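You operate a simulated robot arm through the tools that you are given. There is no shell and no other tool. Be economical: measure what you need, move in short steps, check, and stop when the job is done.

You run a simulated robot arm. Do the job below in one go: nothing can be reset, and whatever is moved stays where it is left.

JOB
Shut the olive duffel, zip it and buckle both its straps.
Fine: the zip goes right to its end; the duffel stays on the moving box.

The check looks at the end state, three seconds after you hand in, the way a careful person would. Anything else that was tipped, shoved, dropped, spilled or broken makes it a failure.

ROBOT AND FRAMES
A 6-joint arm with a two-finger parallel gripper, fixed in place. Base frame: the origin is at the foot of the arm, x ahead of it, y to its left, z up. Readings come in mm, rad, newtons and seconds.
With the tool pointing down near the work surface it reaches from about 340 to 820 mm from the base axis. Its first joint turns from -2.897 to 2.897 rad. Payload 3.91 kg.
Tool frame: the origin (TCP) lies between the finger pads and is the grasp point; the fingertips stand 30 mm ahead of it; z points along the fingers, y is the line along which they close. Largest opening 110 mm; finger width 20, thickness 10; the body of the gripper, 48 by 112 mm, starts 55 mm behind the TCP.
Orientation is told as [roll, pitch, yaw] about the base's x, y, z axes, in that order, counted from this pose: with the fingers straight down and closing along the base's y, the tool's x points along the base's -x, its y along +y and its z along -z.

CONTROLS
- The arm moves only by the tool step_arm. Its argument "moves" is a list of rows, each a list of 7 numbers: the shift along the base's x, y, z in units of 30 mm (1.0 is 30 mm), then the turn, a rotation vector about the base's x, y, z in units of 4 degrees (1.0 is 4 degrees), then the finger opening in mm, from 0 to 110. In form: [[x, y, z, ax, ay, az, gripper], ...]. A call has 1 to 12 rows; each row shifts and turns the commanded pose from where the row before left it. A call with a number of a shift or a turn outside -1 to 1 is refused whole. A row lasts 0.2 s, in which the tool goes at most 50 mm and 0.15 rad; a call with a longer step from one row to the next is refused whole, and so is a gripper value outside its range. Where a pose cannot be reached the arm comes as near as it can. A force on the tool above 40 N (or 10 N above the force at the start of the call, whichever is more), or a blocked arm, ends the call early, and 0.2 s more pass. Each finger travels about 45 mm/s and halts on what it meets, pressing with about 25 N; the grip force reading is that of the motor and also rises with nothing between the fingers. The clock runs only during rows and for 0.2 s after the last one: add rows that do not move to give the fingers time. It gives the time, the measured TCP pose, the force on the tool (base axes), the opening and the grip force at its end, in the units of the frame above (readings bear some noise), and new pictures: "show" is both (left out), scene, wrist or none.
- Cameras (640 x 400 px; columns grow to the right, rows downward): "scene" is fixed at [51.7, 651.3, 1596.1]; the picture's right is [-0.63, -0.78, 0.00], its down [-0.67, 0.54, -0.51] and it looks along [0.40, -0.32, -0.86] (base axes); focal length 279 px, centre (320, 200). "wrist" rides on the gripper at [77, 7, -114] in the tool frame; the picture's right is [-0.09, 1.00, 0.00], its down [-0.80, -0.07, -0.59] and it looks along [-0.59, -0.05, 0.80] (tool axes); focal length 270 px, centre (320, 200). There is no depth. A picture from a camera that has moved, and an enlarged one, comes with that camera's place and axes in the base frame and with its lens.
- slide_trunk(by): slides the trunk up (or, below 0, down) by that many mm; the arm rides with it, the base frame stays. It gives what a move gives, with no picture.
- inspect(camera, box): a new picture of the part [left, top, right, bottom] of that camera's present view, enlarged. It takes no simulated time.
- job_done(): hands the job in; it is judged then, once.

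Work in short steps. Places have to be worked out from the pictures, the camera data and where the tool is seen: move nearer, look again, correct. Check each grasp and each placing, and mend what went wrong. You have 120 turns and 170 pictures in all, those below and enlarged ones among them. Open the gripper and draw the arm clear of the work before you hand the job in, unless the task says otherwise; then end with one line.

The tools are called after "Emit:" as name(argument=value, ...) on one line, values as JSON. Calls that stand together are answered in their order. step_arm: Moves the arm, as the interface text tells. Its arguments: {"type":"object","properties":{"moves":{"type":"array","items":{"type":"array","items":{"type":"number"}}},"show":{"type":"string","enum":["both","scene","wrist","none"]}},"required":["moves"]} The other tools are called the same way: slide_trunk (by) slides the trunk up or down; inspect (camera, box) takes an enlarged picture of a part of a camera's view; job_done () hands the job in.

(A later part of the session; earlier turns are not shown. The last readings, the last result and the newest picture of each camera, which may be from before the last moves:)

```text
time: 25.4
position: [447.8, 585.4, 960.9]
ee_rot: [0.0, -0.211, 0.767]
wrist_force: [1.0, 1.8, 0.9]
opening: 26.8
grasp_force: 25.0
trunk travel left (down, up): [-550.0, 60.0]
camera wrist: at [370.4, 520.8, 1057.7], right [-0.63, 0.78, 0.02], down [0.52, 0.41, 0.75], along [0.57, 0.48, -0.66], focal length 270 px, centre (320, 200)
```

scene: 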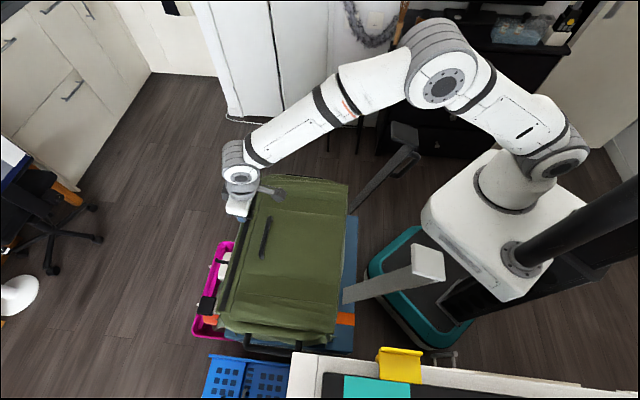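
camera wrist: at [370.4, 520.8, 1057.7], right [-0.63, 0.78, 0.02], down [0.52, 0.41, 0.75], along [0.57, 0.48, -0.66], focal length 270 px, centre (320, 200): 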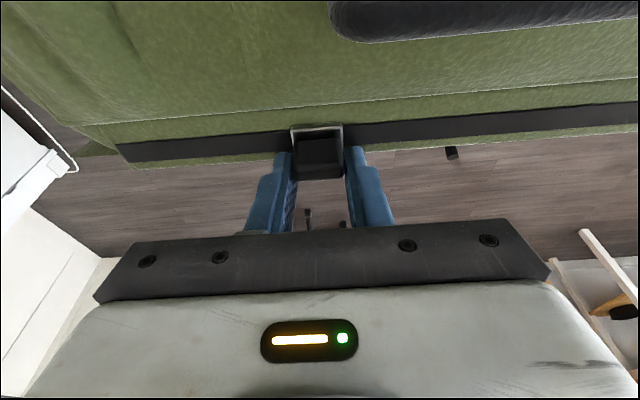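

About 90 mm of track is left. Continue 72 mm, then creep.

Emit:
step_arm(moves=[[0.25, -0.26, 0, 0, 0, 0, 20], [0.25, -0.26, 0, 0, 0, 0, 20], [0.25, -0.26, 0, 0, 0, 0, 20], [0.25, -0.26, 0, 0, 0, 0, 20], [0.25, -0.26, 0, 0, 0, 0, 20], [0.2, -0.21, 0, 0, 0, 0, 20]])

Emit:
inspect(camera="wrist", box=[200, 60, 440, 210])

Emit:
inspect(camera="scene", box=[180, 160, 380, 360])

```text
time: 26.8
position: [489.9, 540.1, 960.5]
ee_rot: [0.001, -0.208, 0.767]
wrist_force: [0.4, 0.0, -0.1]
opening: 27.0
grasp_force: 25.2
trunk travel left (down, up): [-550.0, 60.0]
camera wrist: at [413.8, 474.9, 1058.0], right [-0.63, 0.78, 0.02], down [0.52, 0.41, 0.75], along [0.57, 0.48, -0.66], focal length 270 px, centre (320, 200)
```

scene: 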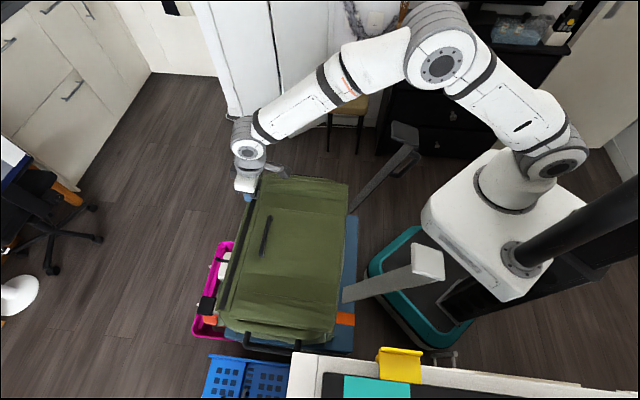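
wrist: 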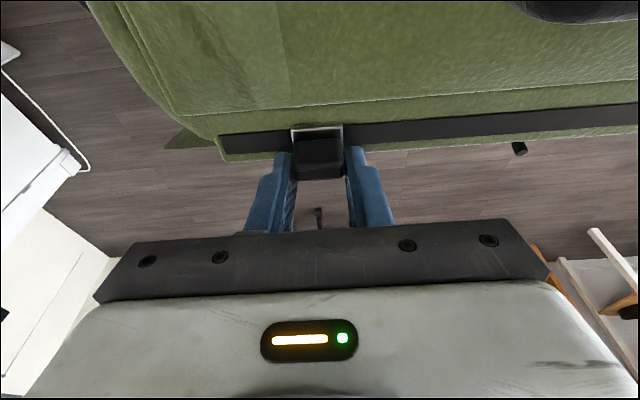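

```text
2.67 times, centred on (320, 135) of wrist
camera zoom: at [413.8, 474.9, 1058.0], right [-0.63, 0.78, 0.02], down [0.52, 0.41, 0.75], along [0.57, 0.48, -0.66], focal length 721 px, centre (320, 373)
```

zoom: 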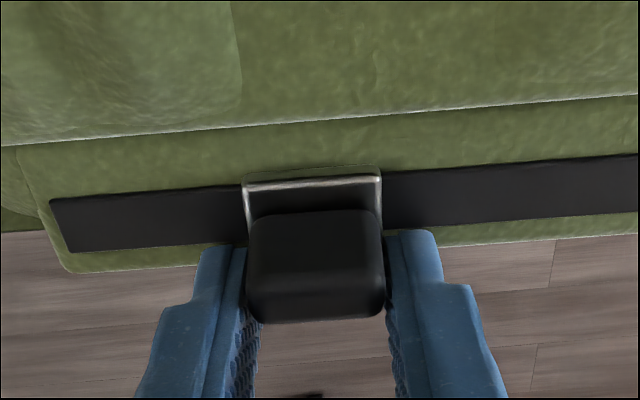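

```text
2.00 times, centred on (280, 260) of scene
camera zoom: at [51.7, 651.3, 1596.1], right [-0.63, -0.78, 0.0], down [-0.67, 0.54, -0.51], along [0.4, -0.32, -0.86], focal length 558 px, centre (400, 80)
```

zoom: 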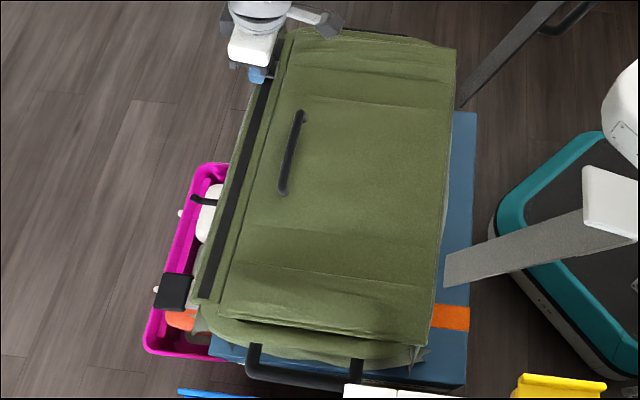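

About 38 mm from slider to track end (it began ~11 mm from the other end). Creep on in 5 mm steps.

Emit:
step_arm(moves=[[0.116, -0.12, 0, 0, 0, 0, 20], [0.116, -0.12, 0, 0, 0, 0, 20], [0.116, -0.12, 0, 0, 0, 0, 20], [0.116, -0.12, 0, 0, 0, 0, 20], [0.08, -0.084, 0, 0, 0, 0, 20]])

Emit:
inspect(camera="wrist", box=[200, 60, 440, 210])

```text
time: 28.0
position: [507.0, 523.2, 961.4]
ee_rot: [-0.001, -0.208, 0.769]
wrist_force: [0.5, -0.9, 0.0]
opening: 26.9
grasp_force: 25.5
trunk travel left (down, up): [-550.0, 60.0]
camera wrist: at [430.2, 458.0, 1058.0], right [-0.63, 0.78, 0.02], down [0.52, 0.41, 0.75], along [0.57, 0.48, -0.66], focal length 270 px, centre (320, 200)
```

scene: 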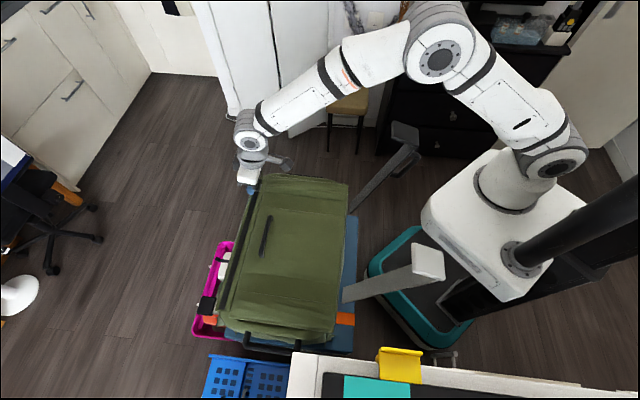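
wrist: 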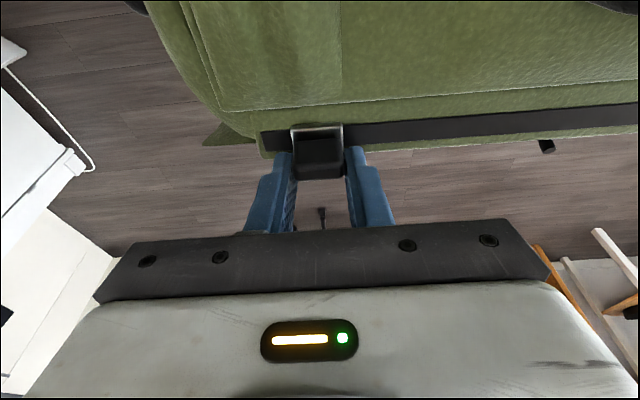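

```text
2.67 times, centred on (320, 135) of wrist
camera zoom: at [430.2, 458.0, 1058.0], right [-0.63, 0.78, 0.02], down [0.52, 0.41, 0.75], along [0.57, 0.48, -0.66], focal length 721 px, centre (320, 373)
```

zoom: 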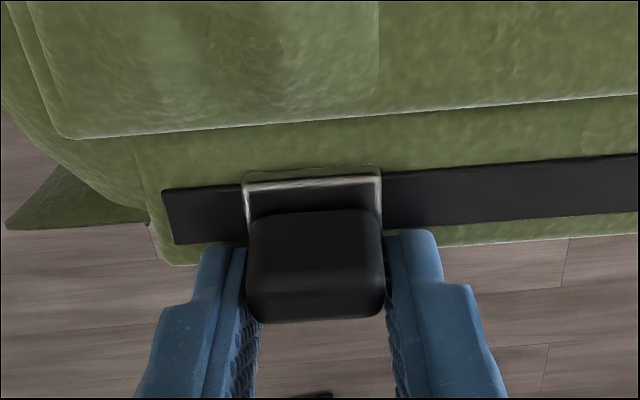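

Now ~16 mm gap remains; continue in 2–3 mm steps until the stop is felt.

Emit:
step_arm(moves=[[0.06, -0.062, 0, 0, 0, 0, 20], [0.06, -0.062, 0, 0, 0, 0, 20], [0.06, -0.062, 0, 0, 0, 0, 20], [0.04, -0.042, 0, 0, 0, 0, 20], [0, 0, 0, 0, 0, 0, 20]], show="none")

Emit:
inspect(camera="wrist", box=[200, 60, 440, 210])

```text
time: 29.2
position: [513.6, 515.8, 962.2]
ee_rot: [0.0, -0.21, 0.769]
wrist_force: [-0.1, -1.1, 0.6]
opening: 27.2
grasp_force: 25.8
trunk travel left (down, up): [-550.0, 60.0]
```

```text
2.67 times, centred on (320, 135) of wrist
camera zoom: at [436.6, 451.2, 1058.1], right [-0.63, 0.78, 0.02], down [0.52, 0.41, 0.75], along [0.57, 0.48, -0.66], focal length 721 px, centre (320, 373)
```

zoom: 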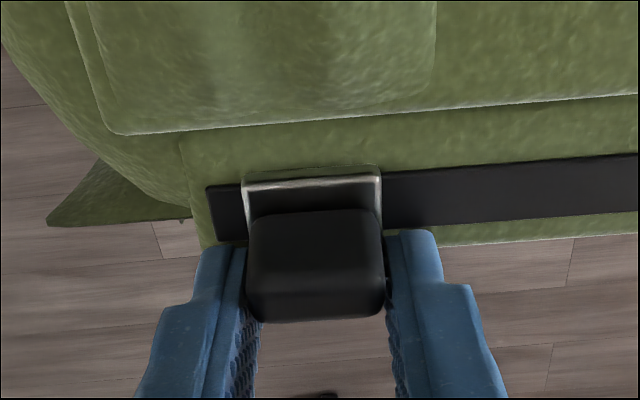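

Gap ~7 mm, still no stop. Continue creeping.

Emit:
step_arm(moves=[[0.04, -0.042, 0, 0, 0, 0, 20], [0.04, -0.042, 0, 0, 0, 0, 20], [0.04, -0.042, 0, 0, 0, 0, 20], [0.04, -0.042, 0, 0, 0, 0, 20], [0, 0, 0, 0, 0, 0, 20]], show="none")

Emit:
inspect(camera="wrist", box=[200, 60, 440, 210])

```text
time: 30.4
position: [517.3, 510.6, 961.0]
ee_rot: [0.0, -0.208, 0.768]
wrist_force: [0.7, 0.0, -0.2]
opening: 27.1
grasp_force: 24.8
trunk travel left (down, up): [-550.0, 60.0]
```

```text
2.67 times, centred on (320, 135) of wrist
camera zoom: at [441.5, 445.9, 1058.1], right [-0.63, 0.78, 0.02], down [0.52, 0.41, 0.75], along [0.57, 0.48, -0.66], focal length 721 px, centre (320, 373)
```

zoom: 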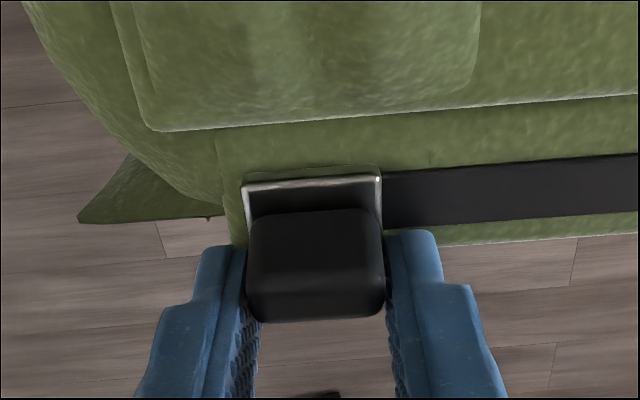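

Slider now covers the track's end. Two more 2 mm steps to feel the stop.

Emit:
step_arm(moves=[[0.04, -0.042, 0, 0, 0, 0, 20], [0.04, -0.042, 0, 0, 0, 0, 20], [0, 0, 0, 0, 0, 0, 20]], show="none")

Emit:
inspect(camera="wrist", box=[200, 60, 440, 210])

```text
time: 31.2
position: [518.7, 508.0, 960.8]
ee_rot: [0.001, -0.208, 0.768]
wrist_force: [-3.9, 1.7, 0.0]
opening: 27.0
grasp_force: 24.6
trunk travel left (down, up): [-550.0, 60.0]
```

```text
2.67 times, centred on (320, 135) of wrist
camera zoom: at [443.4, 443.4, 1057.7], right [-0.63, 0.78, 0.02], down [0.52, 0.41, 0.75], along [0.57, 0.48, -0.66], focal length 721 px, centre (320, 373)
```

zoom: 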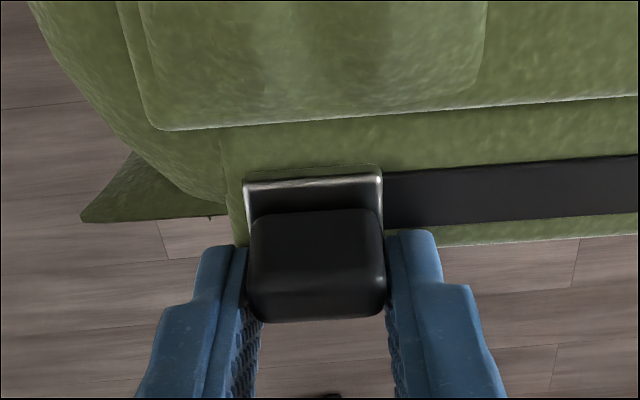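

Force along the track builds: stop reached. One firmer nudge, then open and lift off.

Emit:
step_arm(moves=[[0.05, -0.052, 0, 0, 0, 0, 20], [0.04, -0.042, 0, 0, 0, 0, 20], [0, 0, 0, 0, 0, 0, 20]], show="none")

Emit:
step_arm(moves=[[-0.03, 0.03, 0, 0, 0, 0, 60], [0, 0, 0, 0, 0, 0, 60], [0, 0, 0.5, 0, 0, 0, 60], [0, 0, 1, 0, 0, 0, 60], [0, 0, 1, 0, 0, 0, 60], [0, 0, 1, 0, 0, 0, 60], [0, 0, 1, 0, 0, 0, 60]])

Emit:
inspect(camera="wrist", box=[100, 0, 580, 230])

Emit:
inspect(camera="scene", box=[180, 120, 460, 360])

```text
time: 32.0
position: [523.9, 504.7, 962.0]
ee_rot: [0.002, -0.21, 0.767]
wrist_force: [-3.0, 1.3, -1.1]
opening: 26.8
grasp_force: 25.1
trunk travel left (down, up): [-550.0, 60.0]
```

```text
time: 33.6
position: [521.7, 504.9, 1096.5]
ee_rot: [0.0, -0.211, 0.768]
wrist_force: [-0.5, -0.3, -0.1]
opening: 59.6
grasp_force: 0.0
trunk travel left (down, up): [-550.0, 60.0]
camera wrist: at [444.8, 441.3, 1193.7], right [-0.63, 0.78, 0.02], down [0.52, 0.41, 0.75], along [0.57, 0.48, -0.66], focal length 270 px, centre (320, 200)
```

scene: 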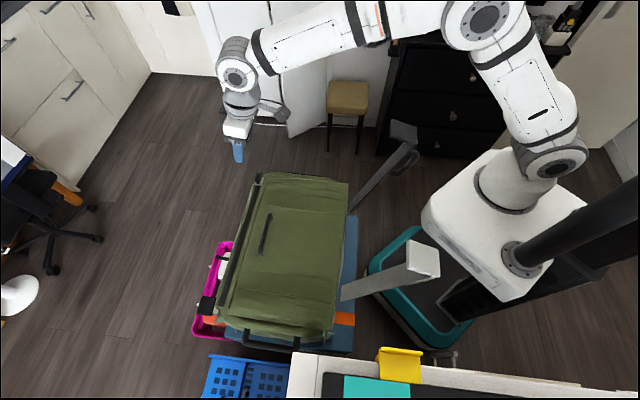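
wrist: 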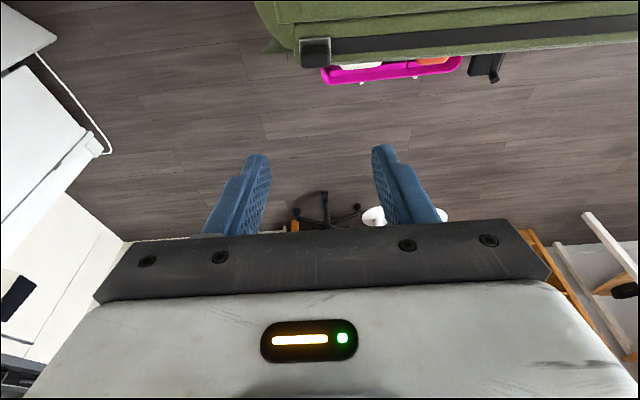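

```text
1.33 times, centred on (340, 115) of wrist
camera zoom: at [444.8, 441.3, 1193.7], right [-0.63, 0.78, 0.02], down [0.52, 0.41, 0.75], along [0.57, 0.48, -0.66], focal length 360 px, centre (293, 313)
```

zoom: 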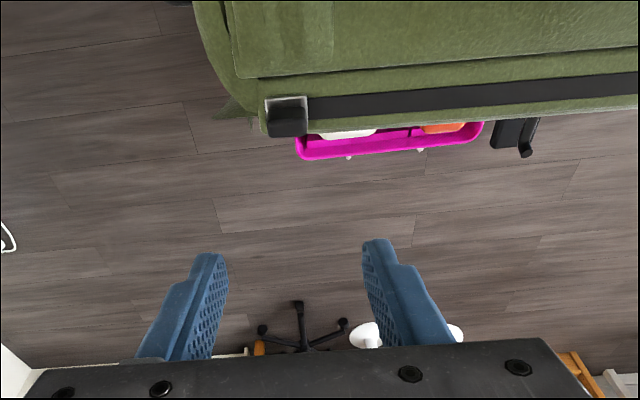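

```text
1.67 times, centred on (320, 240) of scene
camera zoom: at [51.7, 651.3, 1596.1], right [-0.63, -0.78, 0.0], down [-0.67, 0.54, -0.51], along [0.4, -0.32, -0.86], focal length 465 px, centre (320, 133)
```

zoom: 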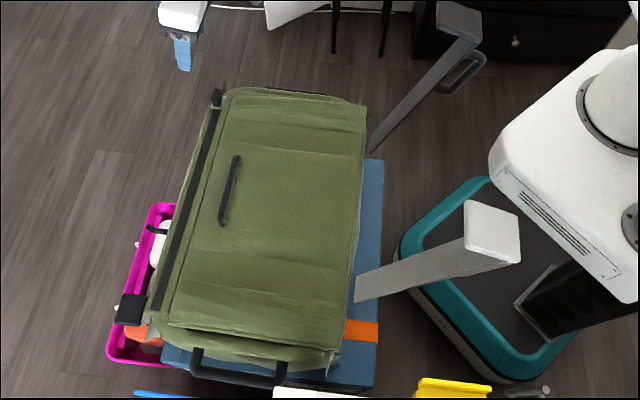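

Zip is at its end. Model of straps: rigid strips hinged at back rim (n≈470, z≈930), leaning 20° behind vertical, ~300 mm long with a plate at the end. I rise and travel behind the far strap to push it over.

Emit:
step_arm(moves=[[0, 0, 1, -0.694, 0.72, 0, 20], [0, 0, 1, -0.694, 0.72, 0, 0], [0, 0, 1, -0.694, 0.72, 0, 0], [0, 0, 1, 0, 0, 0, 0], [0, 0, 1, 0, 0, 0, 0], [0, 0, 1, 0, 0, 0, 0], [-0.8, -0.573, 0.8, 0, 0, 0, 0], [-1, -0.716, 0.6, 0, 0, 0, 0], [-1, -0.716, 0, 0, 0, 0, 0], [-1, -0.716, 0, 0, 0, 0, 0], [-1, -0.716, 0, 0, 0, 0, 0]])

```text
time: 36.0
position: [377.1, 401.2, 1319.2]
ee_rot: [0.001, -0.001, 0.768]
wrist_force: [-0.5, -0.2, 0.2]
opening: 0.1
grasp_force: 24.9
trunk travel left (down, up): [-550.0, 60.0]
camera wrist: at [315.5, 352.7, 1433.6], right [-0.63, 0.78, 0.0], down [0.62, 0.5, 0.6], along [0.46, 0.37, -0.8], focal length 270 px, centre (320, 200)
```

scene: 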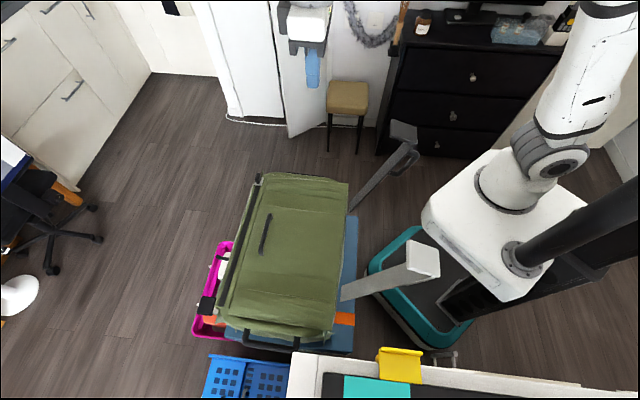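
wrist: 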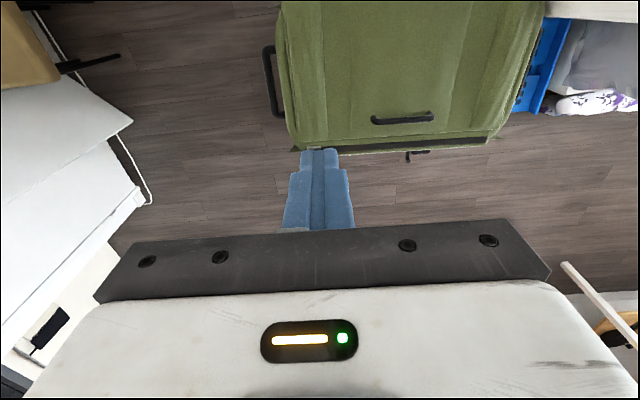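

Continue back to behind the far strap, still high.

Emit:
step_arm(moves=[[-1, -0.712, 0, 0, 0, 0, 0], [-1, -0.712, 0, 0, 0, 0, 0], [-1, -0.712, 0, 0, 0, 0, 0], [-1, -0.712, 0, 0, 0, 0, 0], [-1, -0.712, 0, 0, 0, 0, 0], [-0.97, -0.7, 0, 0, 0, 0, 0], [0, 0, 0, 0, 0, 0, 0]])

```text
time: 37.6
position: [198.9, 274.0, 1319.5]
ee_rot: [0.0, 0.0, 0.769]
wrist_force: [0.6, 0.4, -0.1]
opening: 0.0
grasp_force: 24.9
trunk travel left (down, up): [-550.0, 60.0]
camera wrist: at [138.3, 224.8, 1434.5], right [-0.63, 0.78, 0.0], down [0.63, 0.51, 0.59], along [0.46, 0.37, -0.8], focal length 270 px, centre (320, 200)
```

scene: 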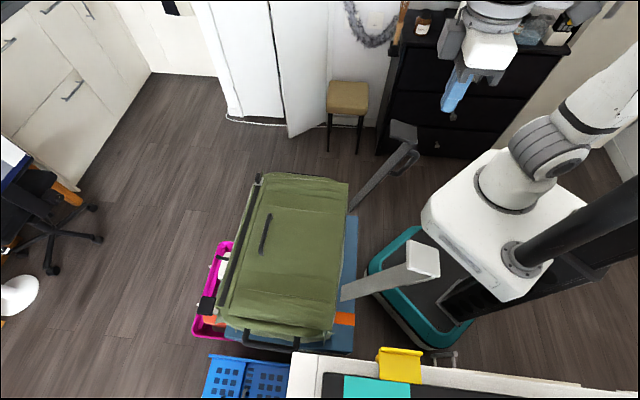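
wrist: 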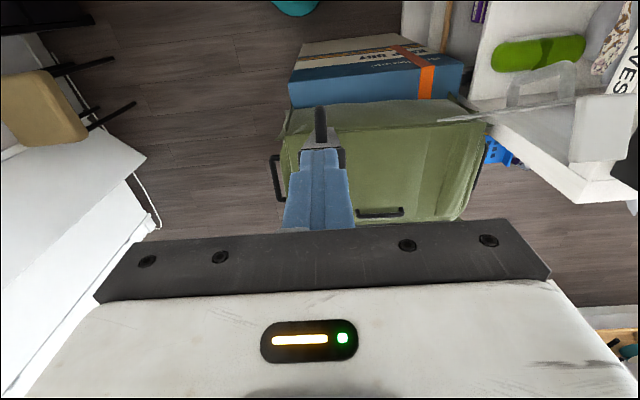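

Fingers line up with the far strap. Enlarge to verify the strap's end relative to the fingertips before descending.

Emit:
inspect(camera="wrist", box=[240, 80, 400, 180])

Emit:
inspect(camera="scene", box=[330, 20, 510, 220])

```text
4.00 times, centred on (320, 130) of wrist
camera zoom: at [138.3, 224.8, 1434.5], right [-0.63, 0.78, 0.0], down [0.63, 0.51, 0.59], along [0.46, 0.37, -0.8], focal length 1081 px, centre (320, 480)
```

zoom: 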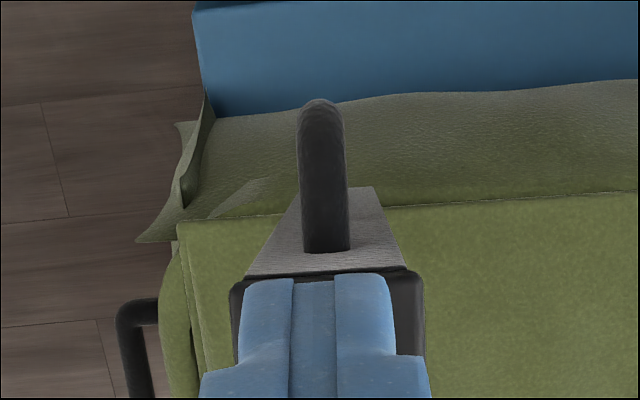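

```text
2.00 times, centred on (420, 120) of scene
camera zoom: at [51.7, 651.3, 1596.1], right [-0.63, -0.78, 0.0], down [-0.67, 0.54, -0.51], along [0.4, -0.32, -0.86], focal length 558 px, centre (120, 360)
```

zoom: 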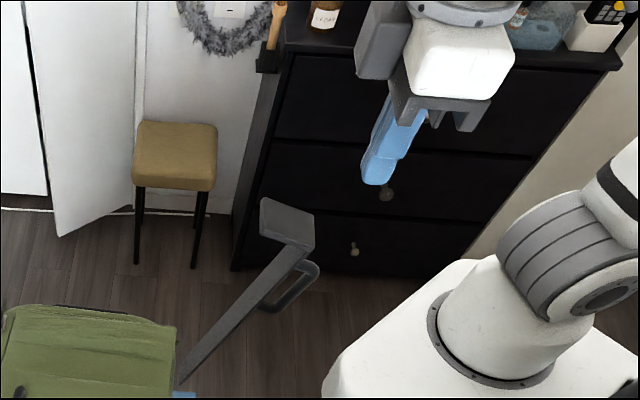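

Loop grip lies near the strap's end on its outer side; I'll push on the loop from behind with vertical closed fingers. Lower behind it.

Emit:
step_arm(moves=[[-0.25, -0.3, 0, 0, 0, 0, 0], [0, 0, -1, 0, 0, 0, 0], [0, 0, -1, 0, 0, 0, 0], [0, 0, -1, 0, 0, 0, 0], [0, 0, -1, 0, 0, 0, 0], [0, 0, -1, 0, 0, 0, 0], [0, 0, -0.1, 0, 0, 0, 0]])

Emit:
inspect(camera="scene", box=[330, 20, 510, 220])

```text
time: 39.2
position: [189.7, 265.2, 1168.1]
ee_rot: [0.003, -0.002, 0.768]
wrist_force: [-3.4, -3.7, 17.4]
opening: 0.0
grasp_force: 25.3
trunk travel left (down, up): [-550.0, 60.0]
camera wrist: at [128.7, 215.2, 1282.7], right [-0.63, 0.78, 0.0], down [0.62, 0.5, 0.6], along [0.46, 0.38, -0.8], focal length 270 px, centre (320, 200)
```

scene: 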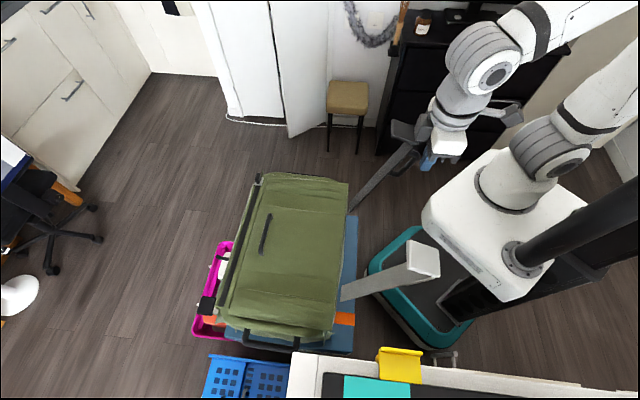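
wrist: 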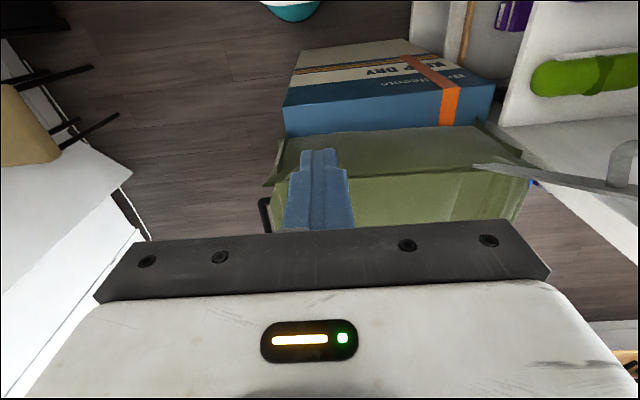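

```text
2.00 times, centred on (420, 120) of scene
camera zoom: at [51.7, 651.3, 1596.1], right [-0.63, -0.78, 0.0], down [-0.67, 0.54, -0.51], along [0.4, -0.32, -0.86], focal length 558 px, centre (120, 360)
```

zoom: 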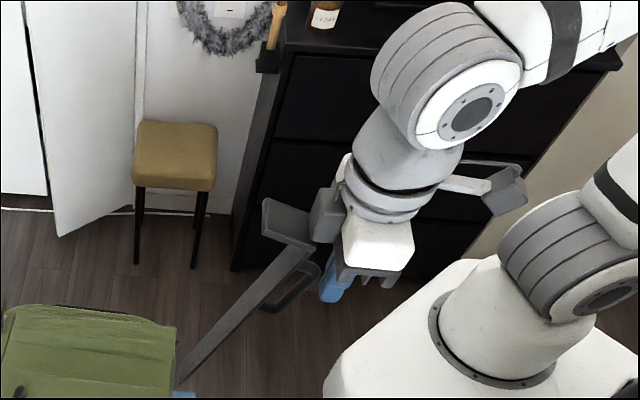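

Slight contact (17 N up). Raise a little and begin pushing forward gently.

Emit:
step_arm(moves=[[0, 0, 0.3, 0, 0, 0, 0], [0.24, 0.23, 0.1, 0, 0, 0, 0], [0.24, 0.23, 0.1, 0, 0, 0, 0], [0.24, 0.23, 0.1, 0, 0, 0, 0], [0.24, 0.23, 0.1, 0, 0, 0, 0]])

Emit:
inspect(camera="scene", box=[330, 20, 510, 220])

```text
time: 40.4
position: [221.1, 294.3, 1186.5]
ee_rot: [-0.001, 0.001, 0.768]
wrist_force: [0.2, 0.0, -0.1]
opening: 0.0
grasp_force: 25.0
trunk travel left (down, up): [-550.0, 60.0]
camera wrist: at [159.4, 244.2, 1301.5], right [-0.63, 0.78, 0.0], down [0.63, 0.51, 0.59], along [0.46, 0.37, -0.8], focal length 270 px, centre (320, 200)
```

scene: 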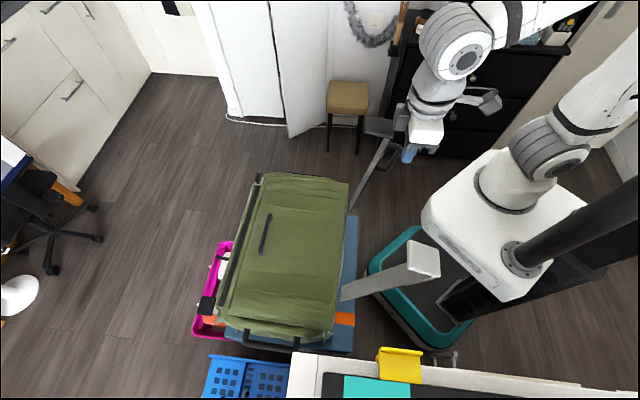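
wrist: 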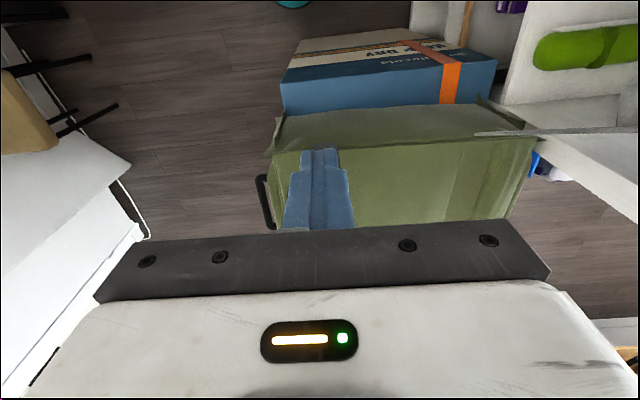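

```text
2.00 times, centred on (420, 120) of scene
camera zoom: at [51.7, 651.3, 1596.1], right [-0.63, -0.78, 0.0], down [-0.67, 0.54, -0.51], along [0.4, -0.32, -0.86], focal length 558 px, centre (120, 360)
```

zoom: 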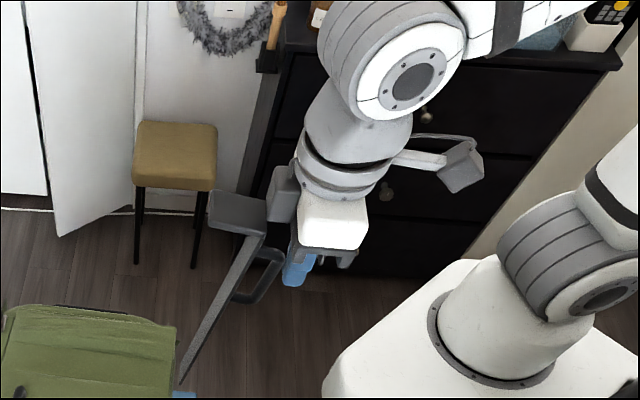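

Strap swings freely. Continue the arc.

Emit:
step_arm(moves=[[0.372, 0.359, 0.1, 0, 0, 0, 0], [0.372, 0.359, 0.1, 0, 0, 0, 0], [0.372, 0.359, 0.1, 0, 0, 0, 0], [0.372, 0.359, 0.03, 0, 0, 0, 0], [0.372, 0.359, 0.03, 0, 0, 0, 0], [0.372, 0.359, 0.03, 0, 0, 0, 0], [0.372, 0.359, 0.03, 0, 0, 0, 0]])

Emit:
inspect(camera="scene", box=[250, 60, 450, 240])

```text
time: 42.0
position: [299.4, 369.8, 1199.9]
ee_rot: [0.0, 0.0, 0.768]
wrist_force: [-0.1, -0.3, 0.3]
opening: 0.2
grasp_force: 24.4
trunk travel left (down, up): [-550.0, 60.0]
camera wrist: at [237.9, 319.5, 1314.7], right [-0.63, 0.78, 0.0], down [0.63, 0.51, 0.59], along [0.46, 0.37, -0.8], focal length 270 px, centre (320, 200)
```

scene: 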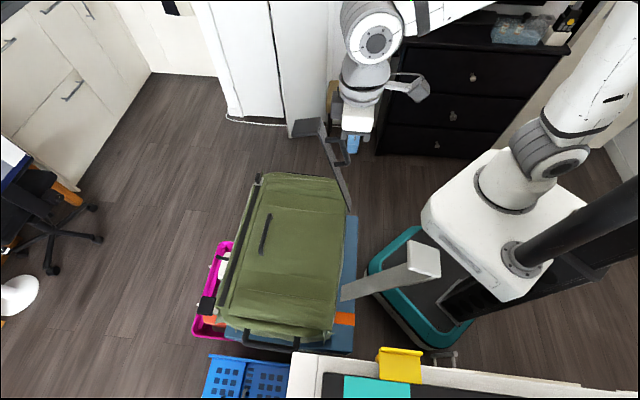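
wrist: 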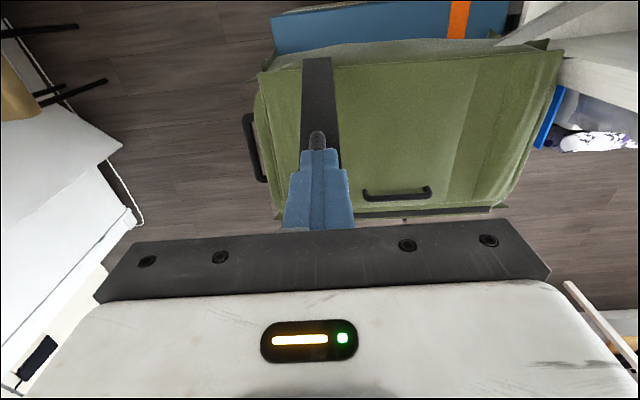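

```text
2.22 times, centred on (350, 150) of scene
camera zoom: at [51.7, 651.3, 1596.1], right [-0.63, -0.78, 0.0], down [-0.67, 0.54, -0.51], along [0.4, -0.32, -0.86], focal length 621 px, centre (253, 311)
```

zoom: 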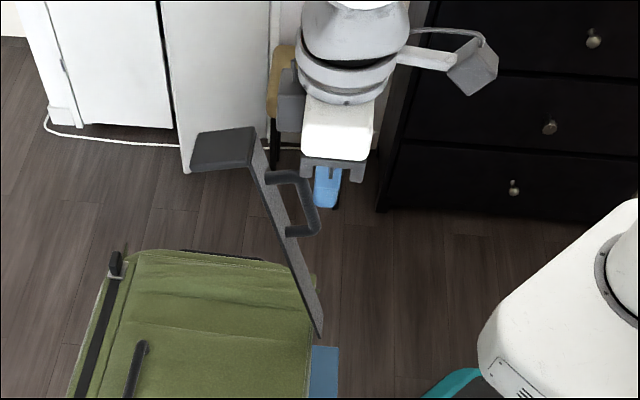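

Going well; continue over the top and down.

Emit:
step_arm(moves=[[0.369, 0.356, -0.09, 0, 0, 0, 0], [0.369, 0.356, -0.1, 0, 0, 0, 0], [0.369, 0.356, -0.13, 0, 0, 0, 0], [0.369, 0.356, -0.15, 0, 0, 0, 0], [0.333, 0.321, -0.2, 0, 0, 0, 0], [0.333, 0.321, -0.23, 0, 0, 0, 0], [0.333, 0.321, -0.25, 0, 0, 0, 0], [0.333, 0.321, -0.27, 0, 0, 0, 0]])

Emit:
inspect(camera="scene", box=[200, 60, 400, 240])

```text
time: 43.8
position: [382.7, 451.2, 1157.2]
ee_rot: [0.001, -0.001, 0.767]
wrist_force: [0.0, 0.1, 0.0]
opening: 0.1
grasp_force: 25.0
trunk travel left (down, up): [-550.0, 60.0]
camera wrist: at [322.5, 401.1, 1271.9], right [-0.63, 0.78, 0.0], down [0.63, 0.51, 0.59], along [0.46, 0.37, -0.8], focal length 270 px, centre (320, 200)
```

scene: 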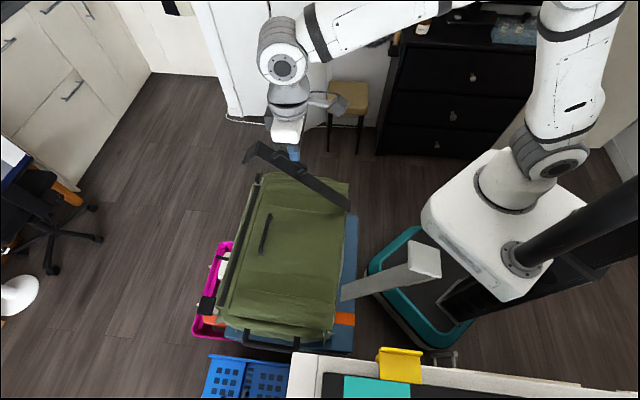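
wrist: 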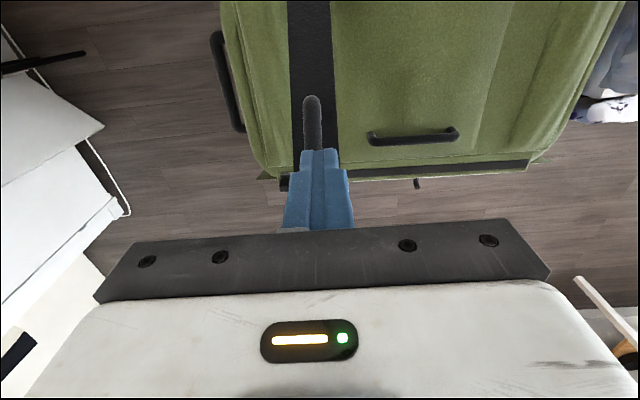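

```text
2.22 times, centred on (300, 150) of scene
camera zoom: at [51.7, 651.3, 1596.1], right [-0.63, -0.78, 0.0], down [-0.67, 0.54, -0.51], along [0.4, -0.32, -0.86], focal length 621 px, centre (364, 311)
```

zoom: 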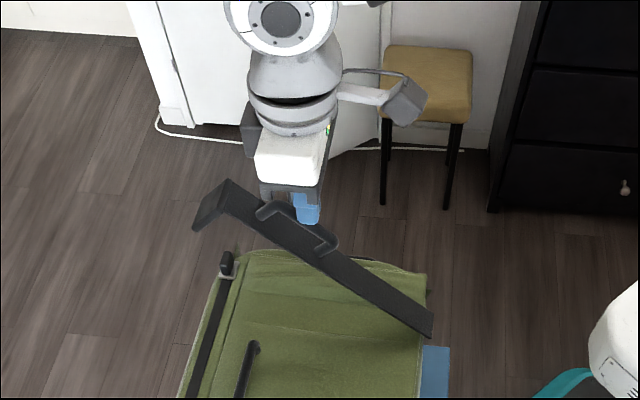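

Continue downward arc.

Emit:
step_arm(moves=[[0.282, 0.272, -0.3, 0, 0, 0, 0], [0.282, 0.272, -0.33, 0, 0, 0, 0], [0.282, 0.272, -0.36, 0, 0, 0, 0], [0.282, 0.272, -0.39, 0, 0, 0, 0], [0.204, 0.197, -0.41, 0, 0, 0, 0], [0.204, 0.197, -0.43, 0, 0, 0, 0], [0.204, 0.197, -0.45, 0, 0, 0, 0], [0.204, 0.197, -0.47, 0, 0, 0, 0]])

Emit:
inspect(camera="scene", box=[200, 60, 400, 240])

```text
time: 45.6
position: [441.8, 506.2, 1061.4]
ee_rot: [-0.002, 0.0, 0.767]
wrist_force: [-0.5, 0.3, 0.1]
opening: 0.0
grasp_force: 25.3
trunk travel left (down, up): [-550.0, 60.0]
camera wrist: at [380.2, 457.8, 1177.7], right [-0.63, 0.78, 0.0], down [0.63, 0.51, 0.59], along [0.46, 0.37, -0.8], focal length 270 px, centre (320, 200)
```

scene: 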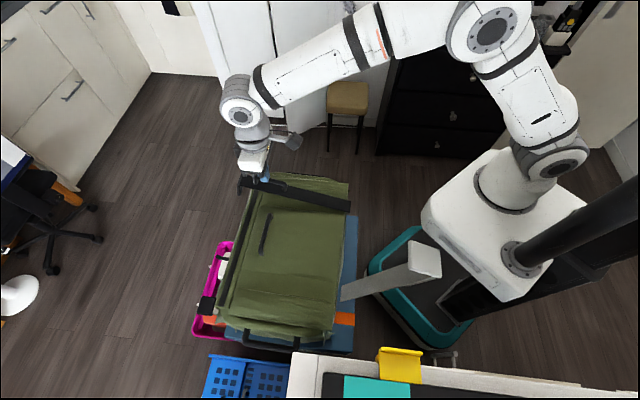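
wrist: 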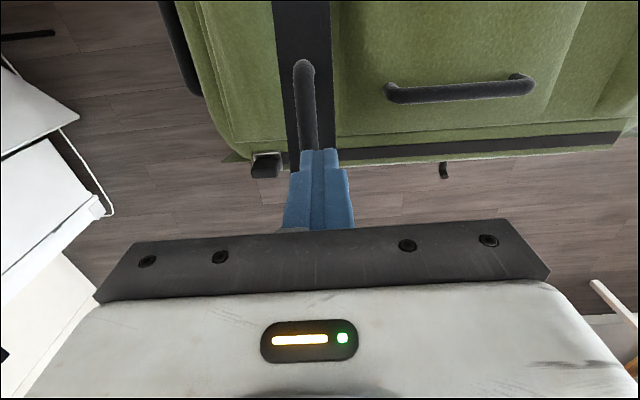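

```text
2.22 times, centred on (300, 150) of scene
camera zoom: at [51.7, 651.3, 1596.1], right [-0.63, -0.78, 0.0], down [-0.67, 0.54, -0.51], along [0.4, -0.32, -0.86], focal length 621 px, centre (364, 311)
```

zoom: 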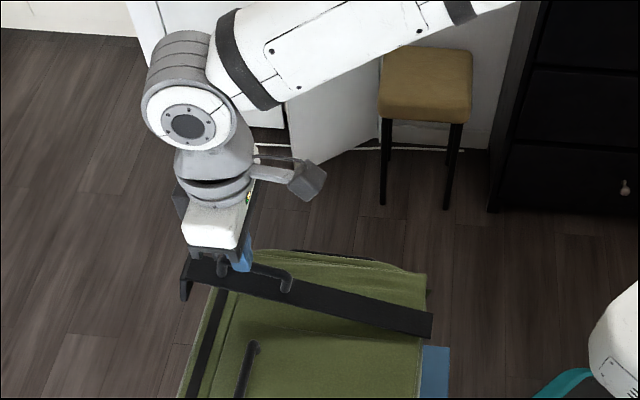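

Strap nearly down; loop is a bit to the +d side of the fingers, so shift 8 mm and keep pressing down until resistance.

Emit:
step_arm(moves=[[0.185, -0.19, 0.1, 0, 0, 0, 0], [0.12, 0.115, -0.5, 0, 0, 0, 0], [0.1, 0.1, -0.45, 0, 0, 0, 0], [0.08, 0.08, -0.45, 0, 0, 0, 0], [0.06, 0.06, -0.4, 0, 0, 0, 0]])

Emit:
inspect(camera="scene", box=[200, 100, 400, 280])

```text
time: 46.8
position: [457.7, 511.1, 1012.7]
ee_rot: [-0.001, 0.0, 0.767]
wrist_force: [0.6, 0.2, -0.4]
opening: 0.0
grasp_force: 24.7
trunk travel left (down, up): [-550.0, 60.0]
camera wrist: at [396.5, 462.6, 1126.9], right [-0.63, 0.78, 0.0], down [0.63, 0.51, 0.59], along [0.46, 0.37, -0.8], focal length 270 px, centre (320, 200)
```

scene: 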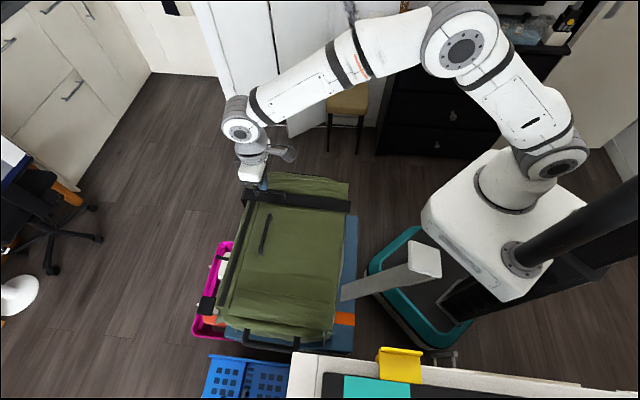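
wrist: 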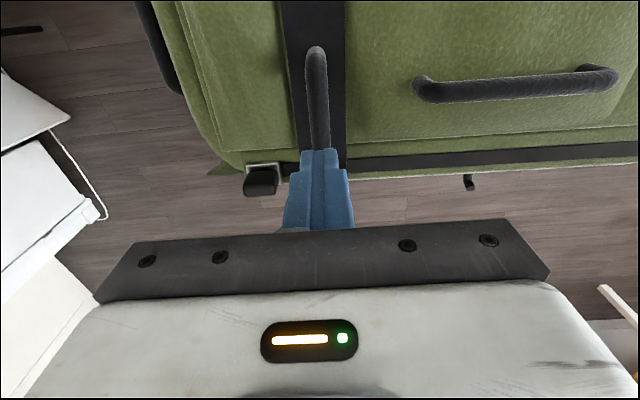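

```text
2.22 times, centred on (300, 190) of scene
camera zoom: at [51.7, 651.3, 1596.1], right [-0.63, -0.78, 0.0], down [-0.67, 0.54, -0.51], along [0.4, -0.32, -0.86], focal length 621 px, centre (364, 222)
```

zoom: 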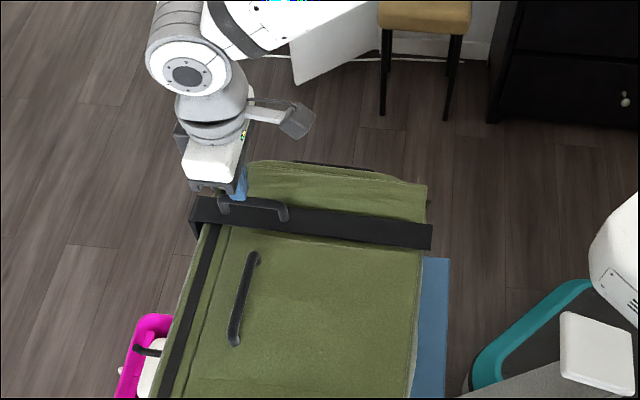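

Almost flat; press straight down in small steps until force.

Emit:
step_arm(moves=[[0, 0, -0.2, 0, 0, 0, 0], [0, 0, -0.2, 0, 0, 0, 0], [0, 0, -0.2, 0, 0, 0, 0], [0, 0, -0.2, 0, 0, 0, 0], [0, 0, -0.2, 0, 0, 0, 0]])

Emit:
inspect(camera="scene", box=[200, 100, 400, 280])

```text
time: 47.6
position: [458.0, 513.0, 1004.8]
ee_rot: [0.003, -0.018, 0.768]
wrist_force: [-4.9, -4.6, 19.9]
opening: 0.2
grasp_force: 25.1
trunk travel left (down, up): [-550.0, 60.0]
stopped in row 3: the force on the tool passed its limit (the readings are from after the stop); the commanded pose is now the measured one
camera wrist: at [396.3, 462.3, 1119.0], right [-0.63, 0.78, 0.0], down [0.62, 0.5, 0.61], along [0.47, 0.38, -0.79], focal length 270 px, centre (320, 200)
```

scene: 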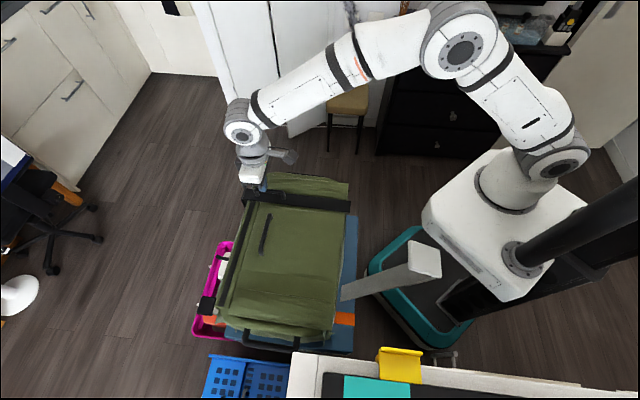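
wrist: 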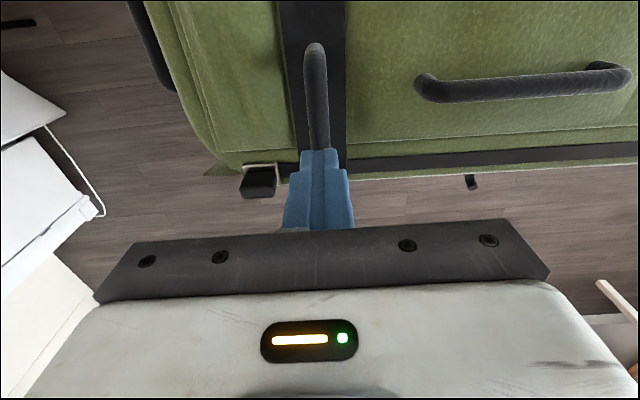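

```text
2.22 times, centred on (300, 190) of scene
camera zoom: at [51.7, 651.3, 1596.1], right [-0.63, -0.78, 0.0], down [-0.67, 0.54, -0.51], along [0.4, -0.32, -0.86], focal length 621 px, centre (364, 222)
```

zoom: 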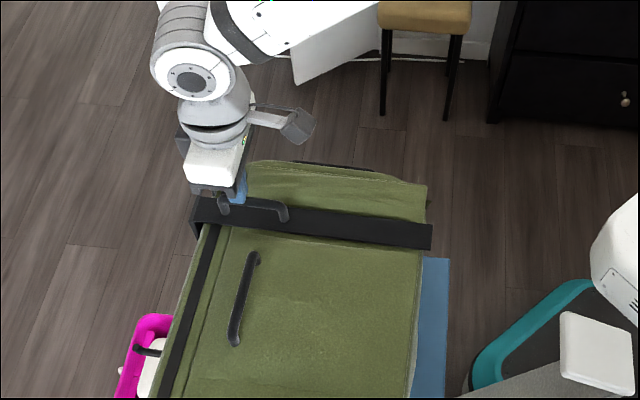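

Force limit hit: strap pressed. Lift and look whether it stays down.

Emit:
step_arm(moves=[[0, 0, 0.7, 0, 0, 0, 0], [-0.3, -0.3, 1, 0, 0, 0, 0], [-0.5, -0.5, 1, 0, 0, 0, 0], [-0.5, -0.5, 1, 0, 0, 0, 0]])

Emit:
inspect(camera="scene", box=[210, 140, 380, 260])

Emit:
inspect(camera="wrist", box=[180, 0, 500, 240])

```text
time: 48.6
position: [418.1, 474.4, 1113.3]
ee_rot: [0.002, -0.012, 0.768]
wrist_force: [0.0, 0.1, 0.5]
opening: 0.0
grasp_force: 24.9
trunk travel left (down, up): [-550.0, 60.0]
camera wrist: at [357.1, 423.3, 1227.5], right [-0.63, 0.78, 0.0], down [0.62, 0.5, 0.6], along [0.47, 0.38, -0.8], focal length 270 px, centre (320, 200)
```

scene: 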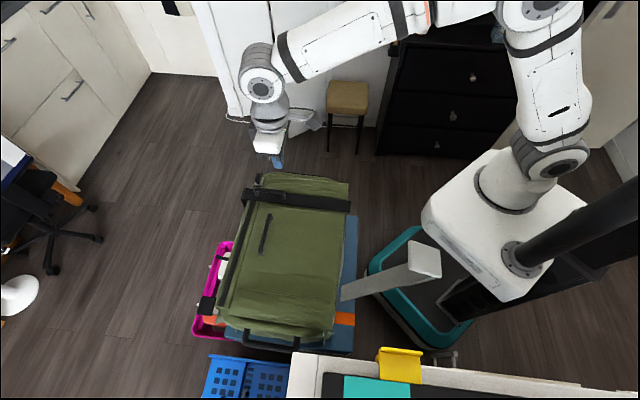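
wrist: 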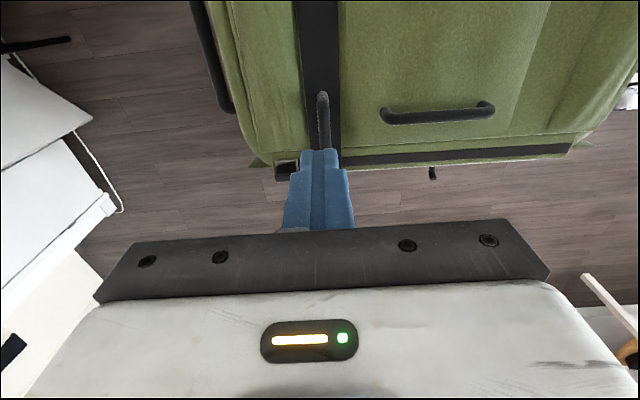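

```text
3.33 times, centred on (295, 200) of scene
camera zoom: at [51.7, 651.3, 1596.1], right [-0.63, -0.78, 0.0], down [-0.67, 0.54, -0.51], along [0.4, -0.32, -0.86], focal length 931 px, centre (403, 200)
```

zoom: 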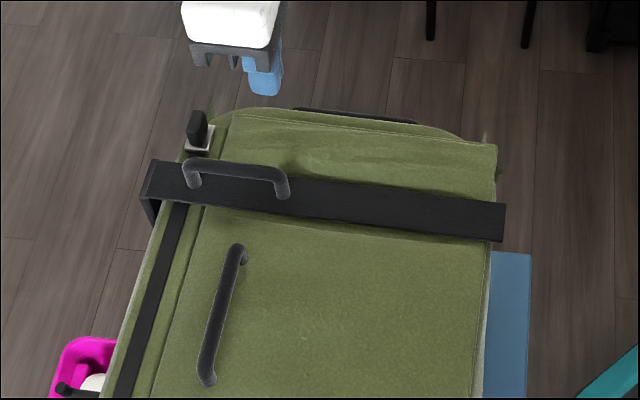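

```text
1.67 times, centred on (340, 120) of wrist
camera zoom: at [357.1, 423.3, 1227.5], right [-0.63, 0.78, 0.0], down [0.62, 0.5, 0.6], along [0.47, 0.38, -0.8], focal length 450 px, centre (287, 333)
```

zoom: 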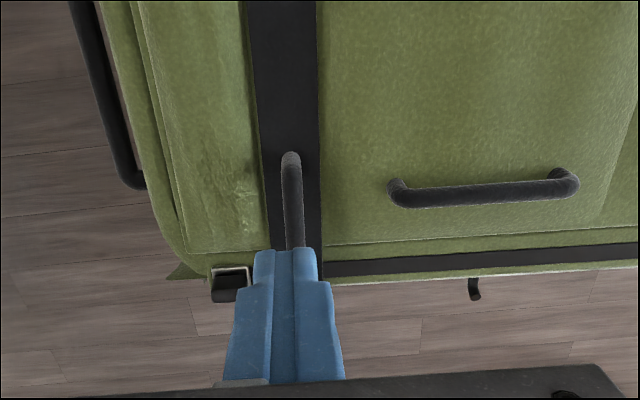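

Far strap lies flat across the lid with its plate over the front. Now go round high to behind the near strap.

Emit:
step_arm(moves=[[0, 0, 1, 0, 0, 0, 0], [0, 0, 1, 0, 0, 0, 0], [0, 0, 1, 0, 0, 0, 0], [0, 0, 1, 0, 0, 0, 0], [0, 0, 1, 0, 0, 0, 0], [-0.6, 0, 1, 0, 0, 0, 0], [-1, -0.1, 0.9, 0, 0, 0, 0], [-1, -0.15, 0, 0, 0, 0, 0], [-1, -0.15, 0, 0, 0, 0, 0], [-1, -0.15, 0, 0, 0, 0, 0], [-1, -0.15, 0, 0, 0, 0, 0], [-1, -0.15, 0, 0, 0, 0, 0]], show="none")

Emit:
step_arm(moves=[[-1, -0.15, 0, 0, 0, 0, 0], [-1, -0.15, 0, 0, 0, 0, 0], [-1, -0.15, 0, 0, 0, 0, 0], [-1, -0.15, 0, 0, 0, 0, 0], [-1, -0.15, 0, 0, 0, 0, 0], [-0.95, -0.15, 0, 0, 0, 0, 0], [0, 0, 0, 0, 0, 0, 0]])

Emit:
inspect(camera="wrist", box=[220, 40, 460, 190])

```text
time: 51.2
position: [221.4, 449.5, 1319.4]
ee_rot: [0.002, -0.014, 0.767]
wrist_force: [0.1, 0.0, -0.2]
opening: 0.1
grasp_force: 25.2
trunk travel left (down, up): [-550.0, 60.0]
```

```text
time: 52.8
position: [53.4, 421.5, 1314.1]
ee_rot: [-0.009, -0.004, 0.741]
wrist_force: [0.2, -0.6, -0.2]
opening: 0.0
grasp_force: 25.3
trunk travel left (down, up): [-550.0, 60.0]
camera wrist: at [-9.9, 374.0, 1428.5], right [-0.61, 0.79, -0.01], down [0.63, 0.49, 0.6], along [0.48, 0.36, -0.8], focal length 270 px, centre (320, 200)
```

scene: 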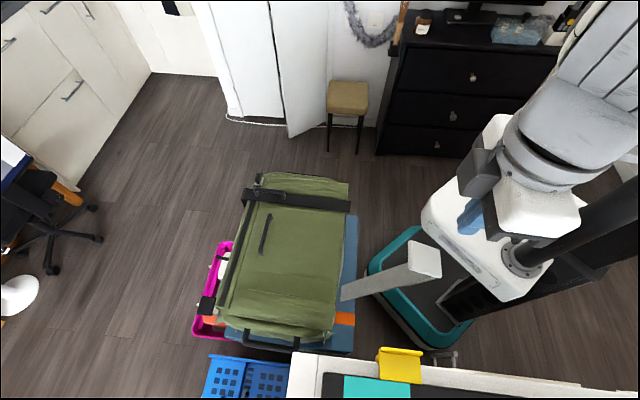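
wrist: 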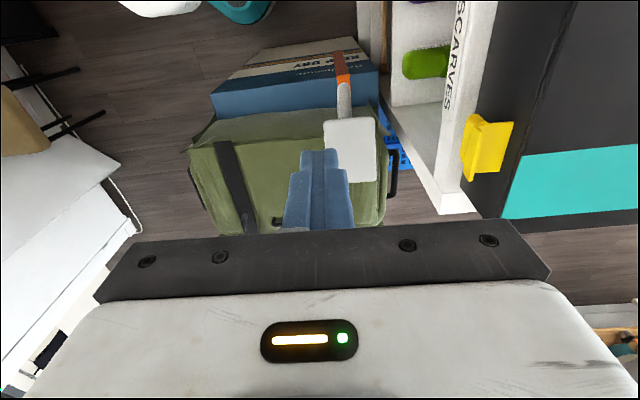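

```text
2.67 times, centred on (340, 115) of wrist
camera zoom: at [-9.9, 374.0, 1428.5], right [-0.61, 0.79, -0.01], down [0.63, 0.49, 0.6], along [0.48, 0.36, -0.8], focal length 721 px, centre (267, 427)
```

zoom: 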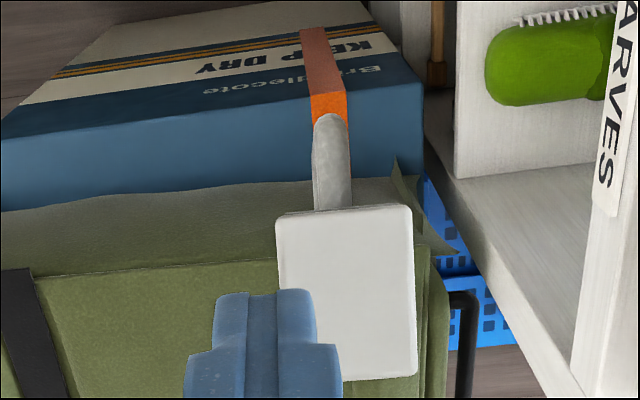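

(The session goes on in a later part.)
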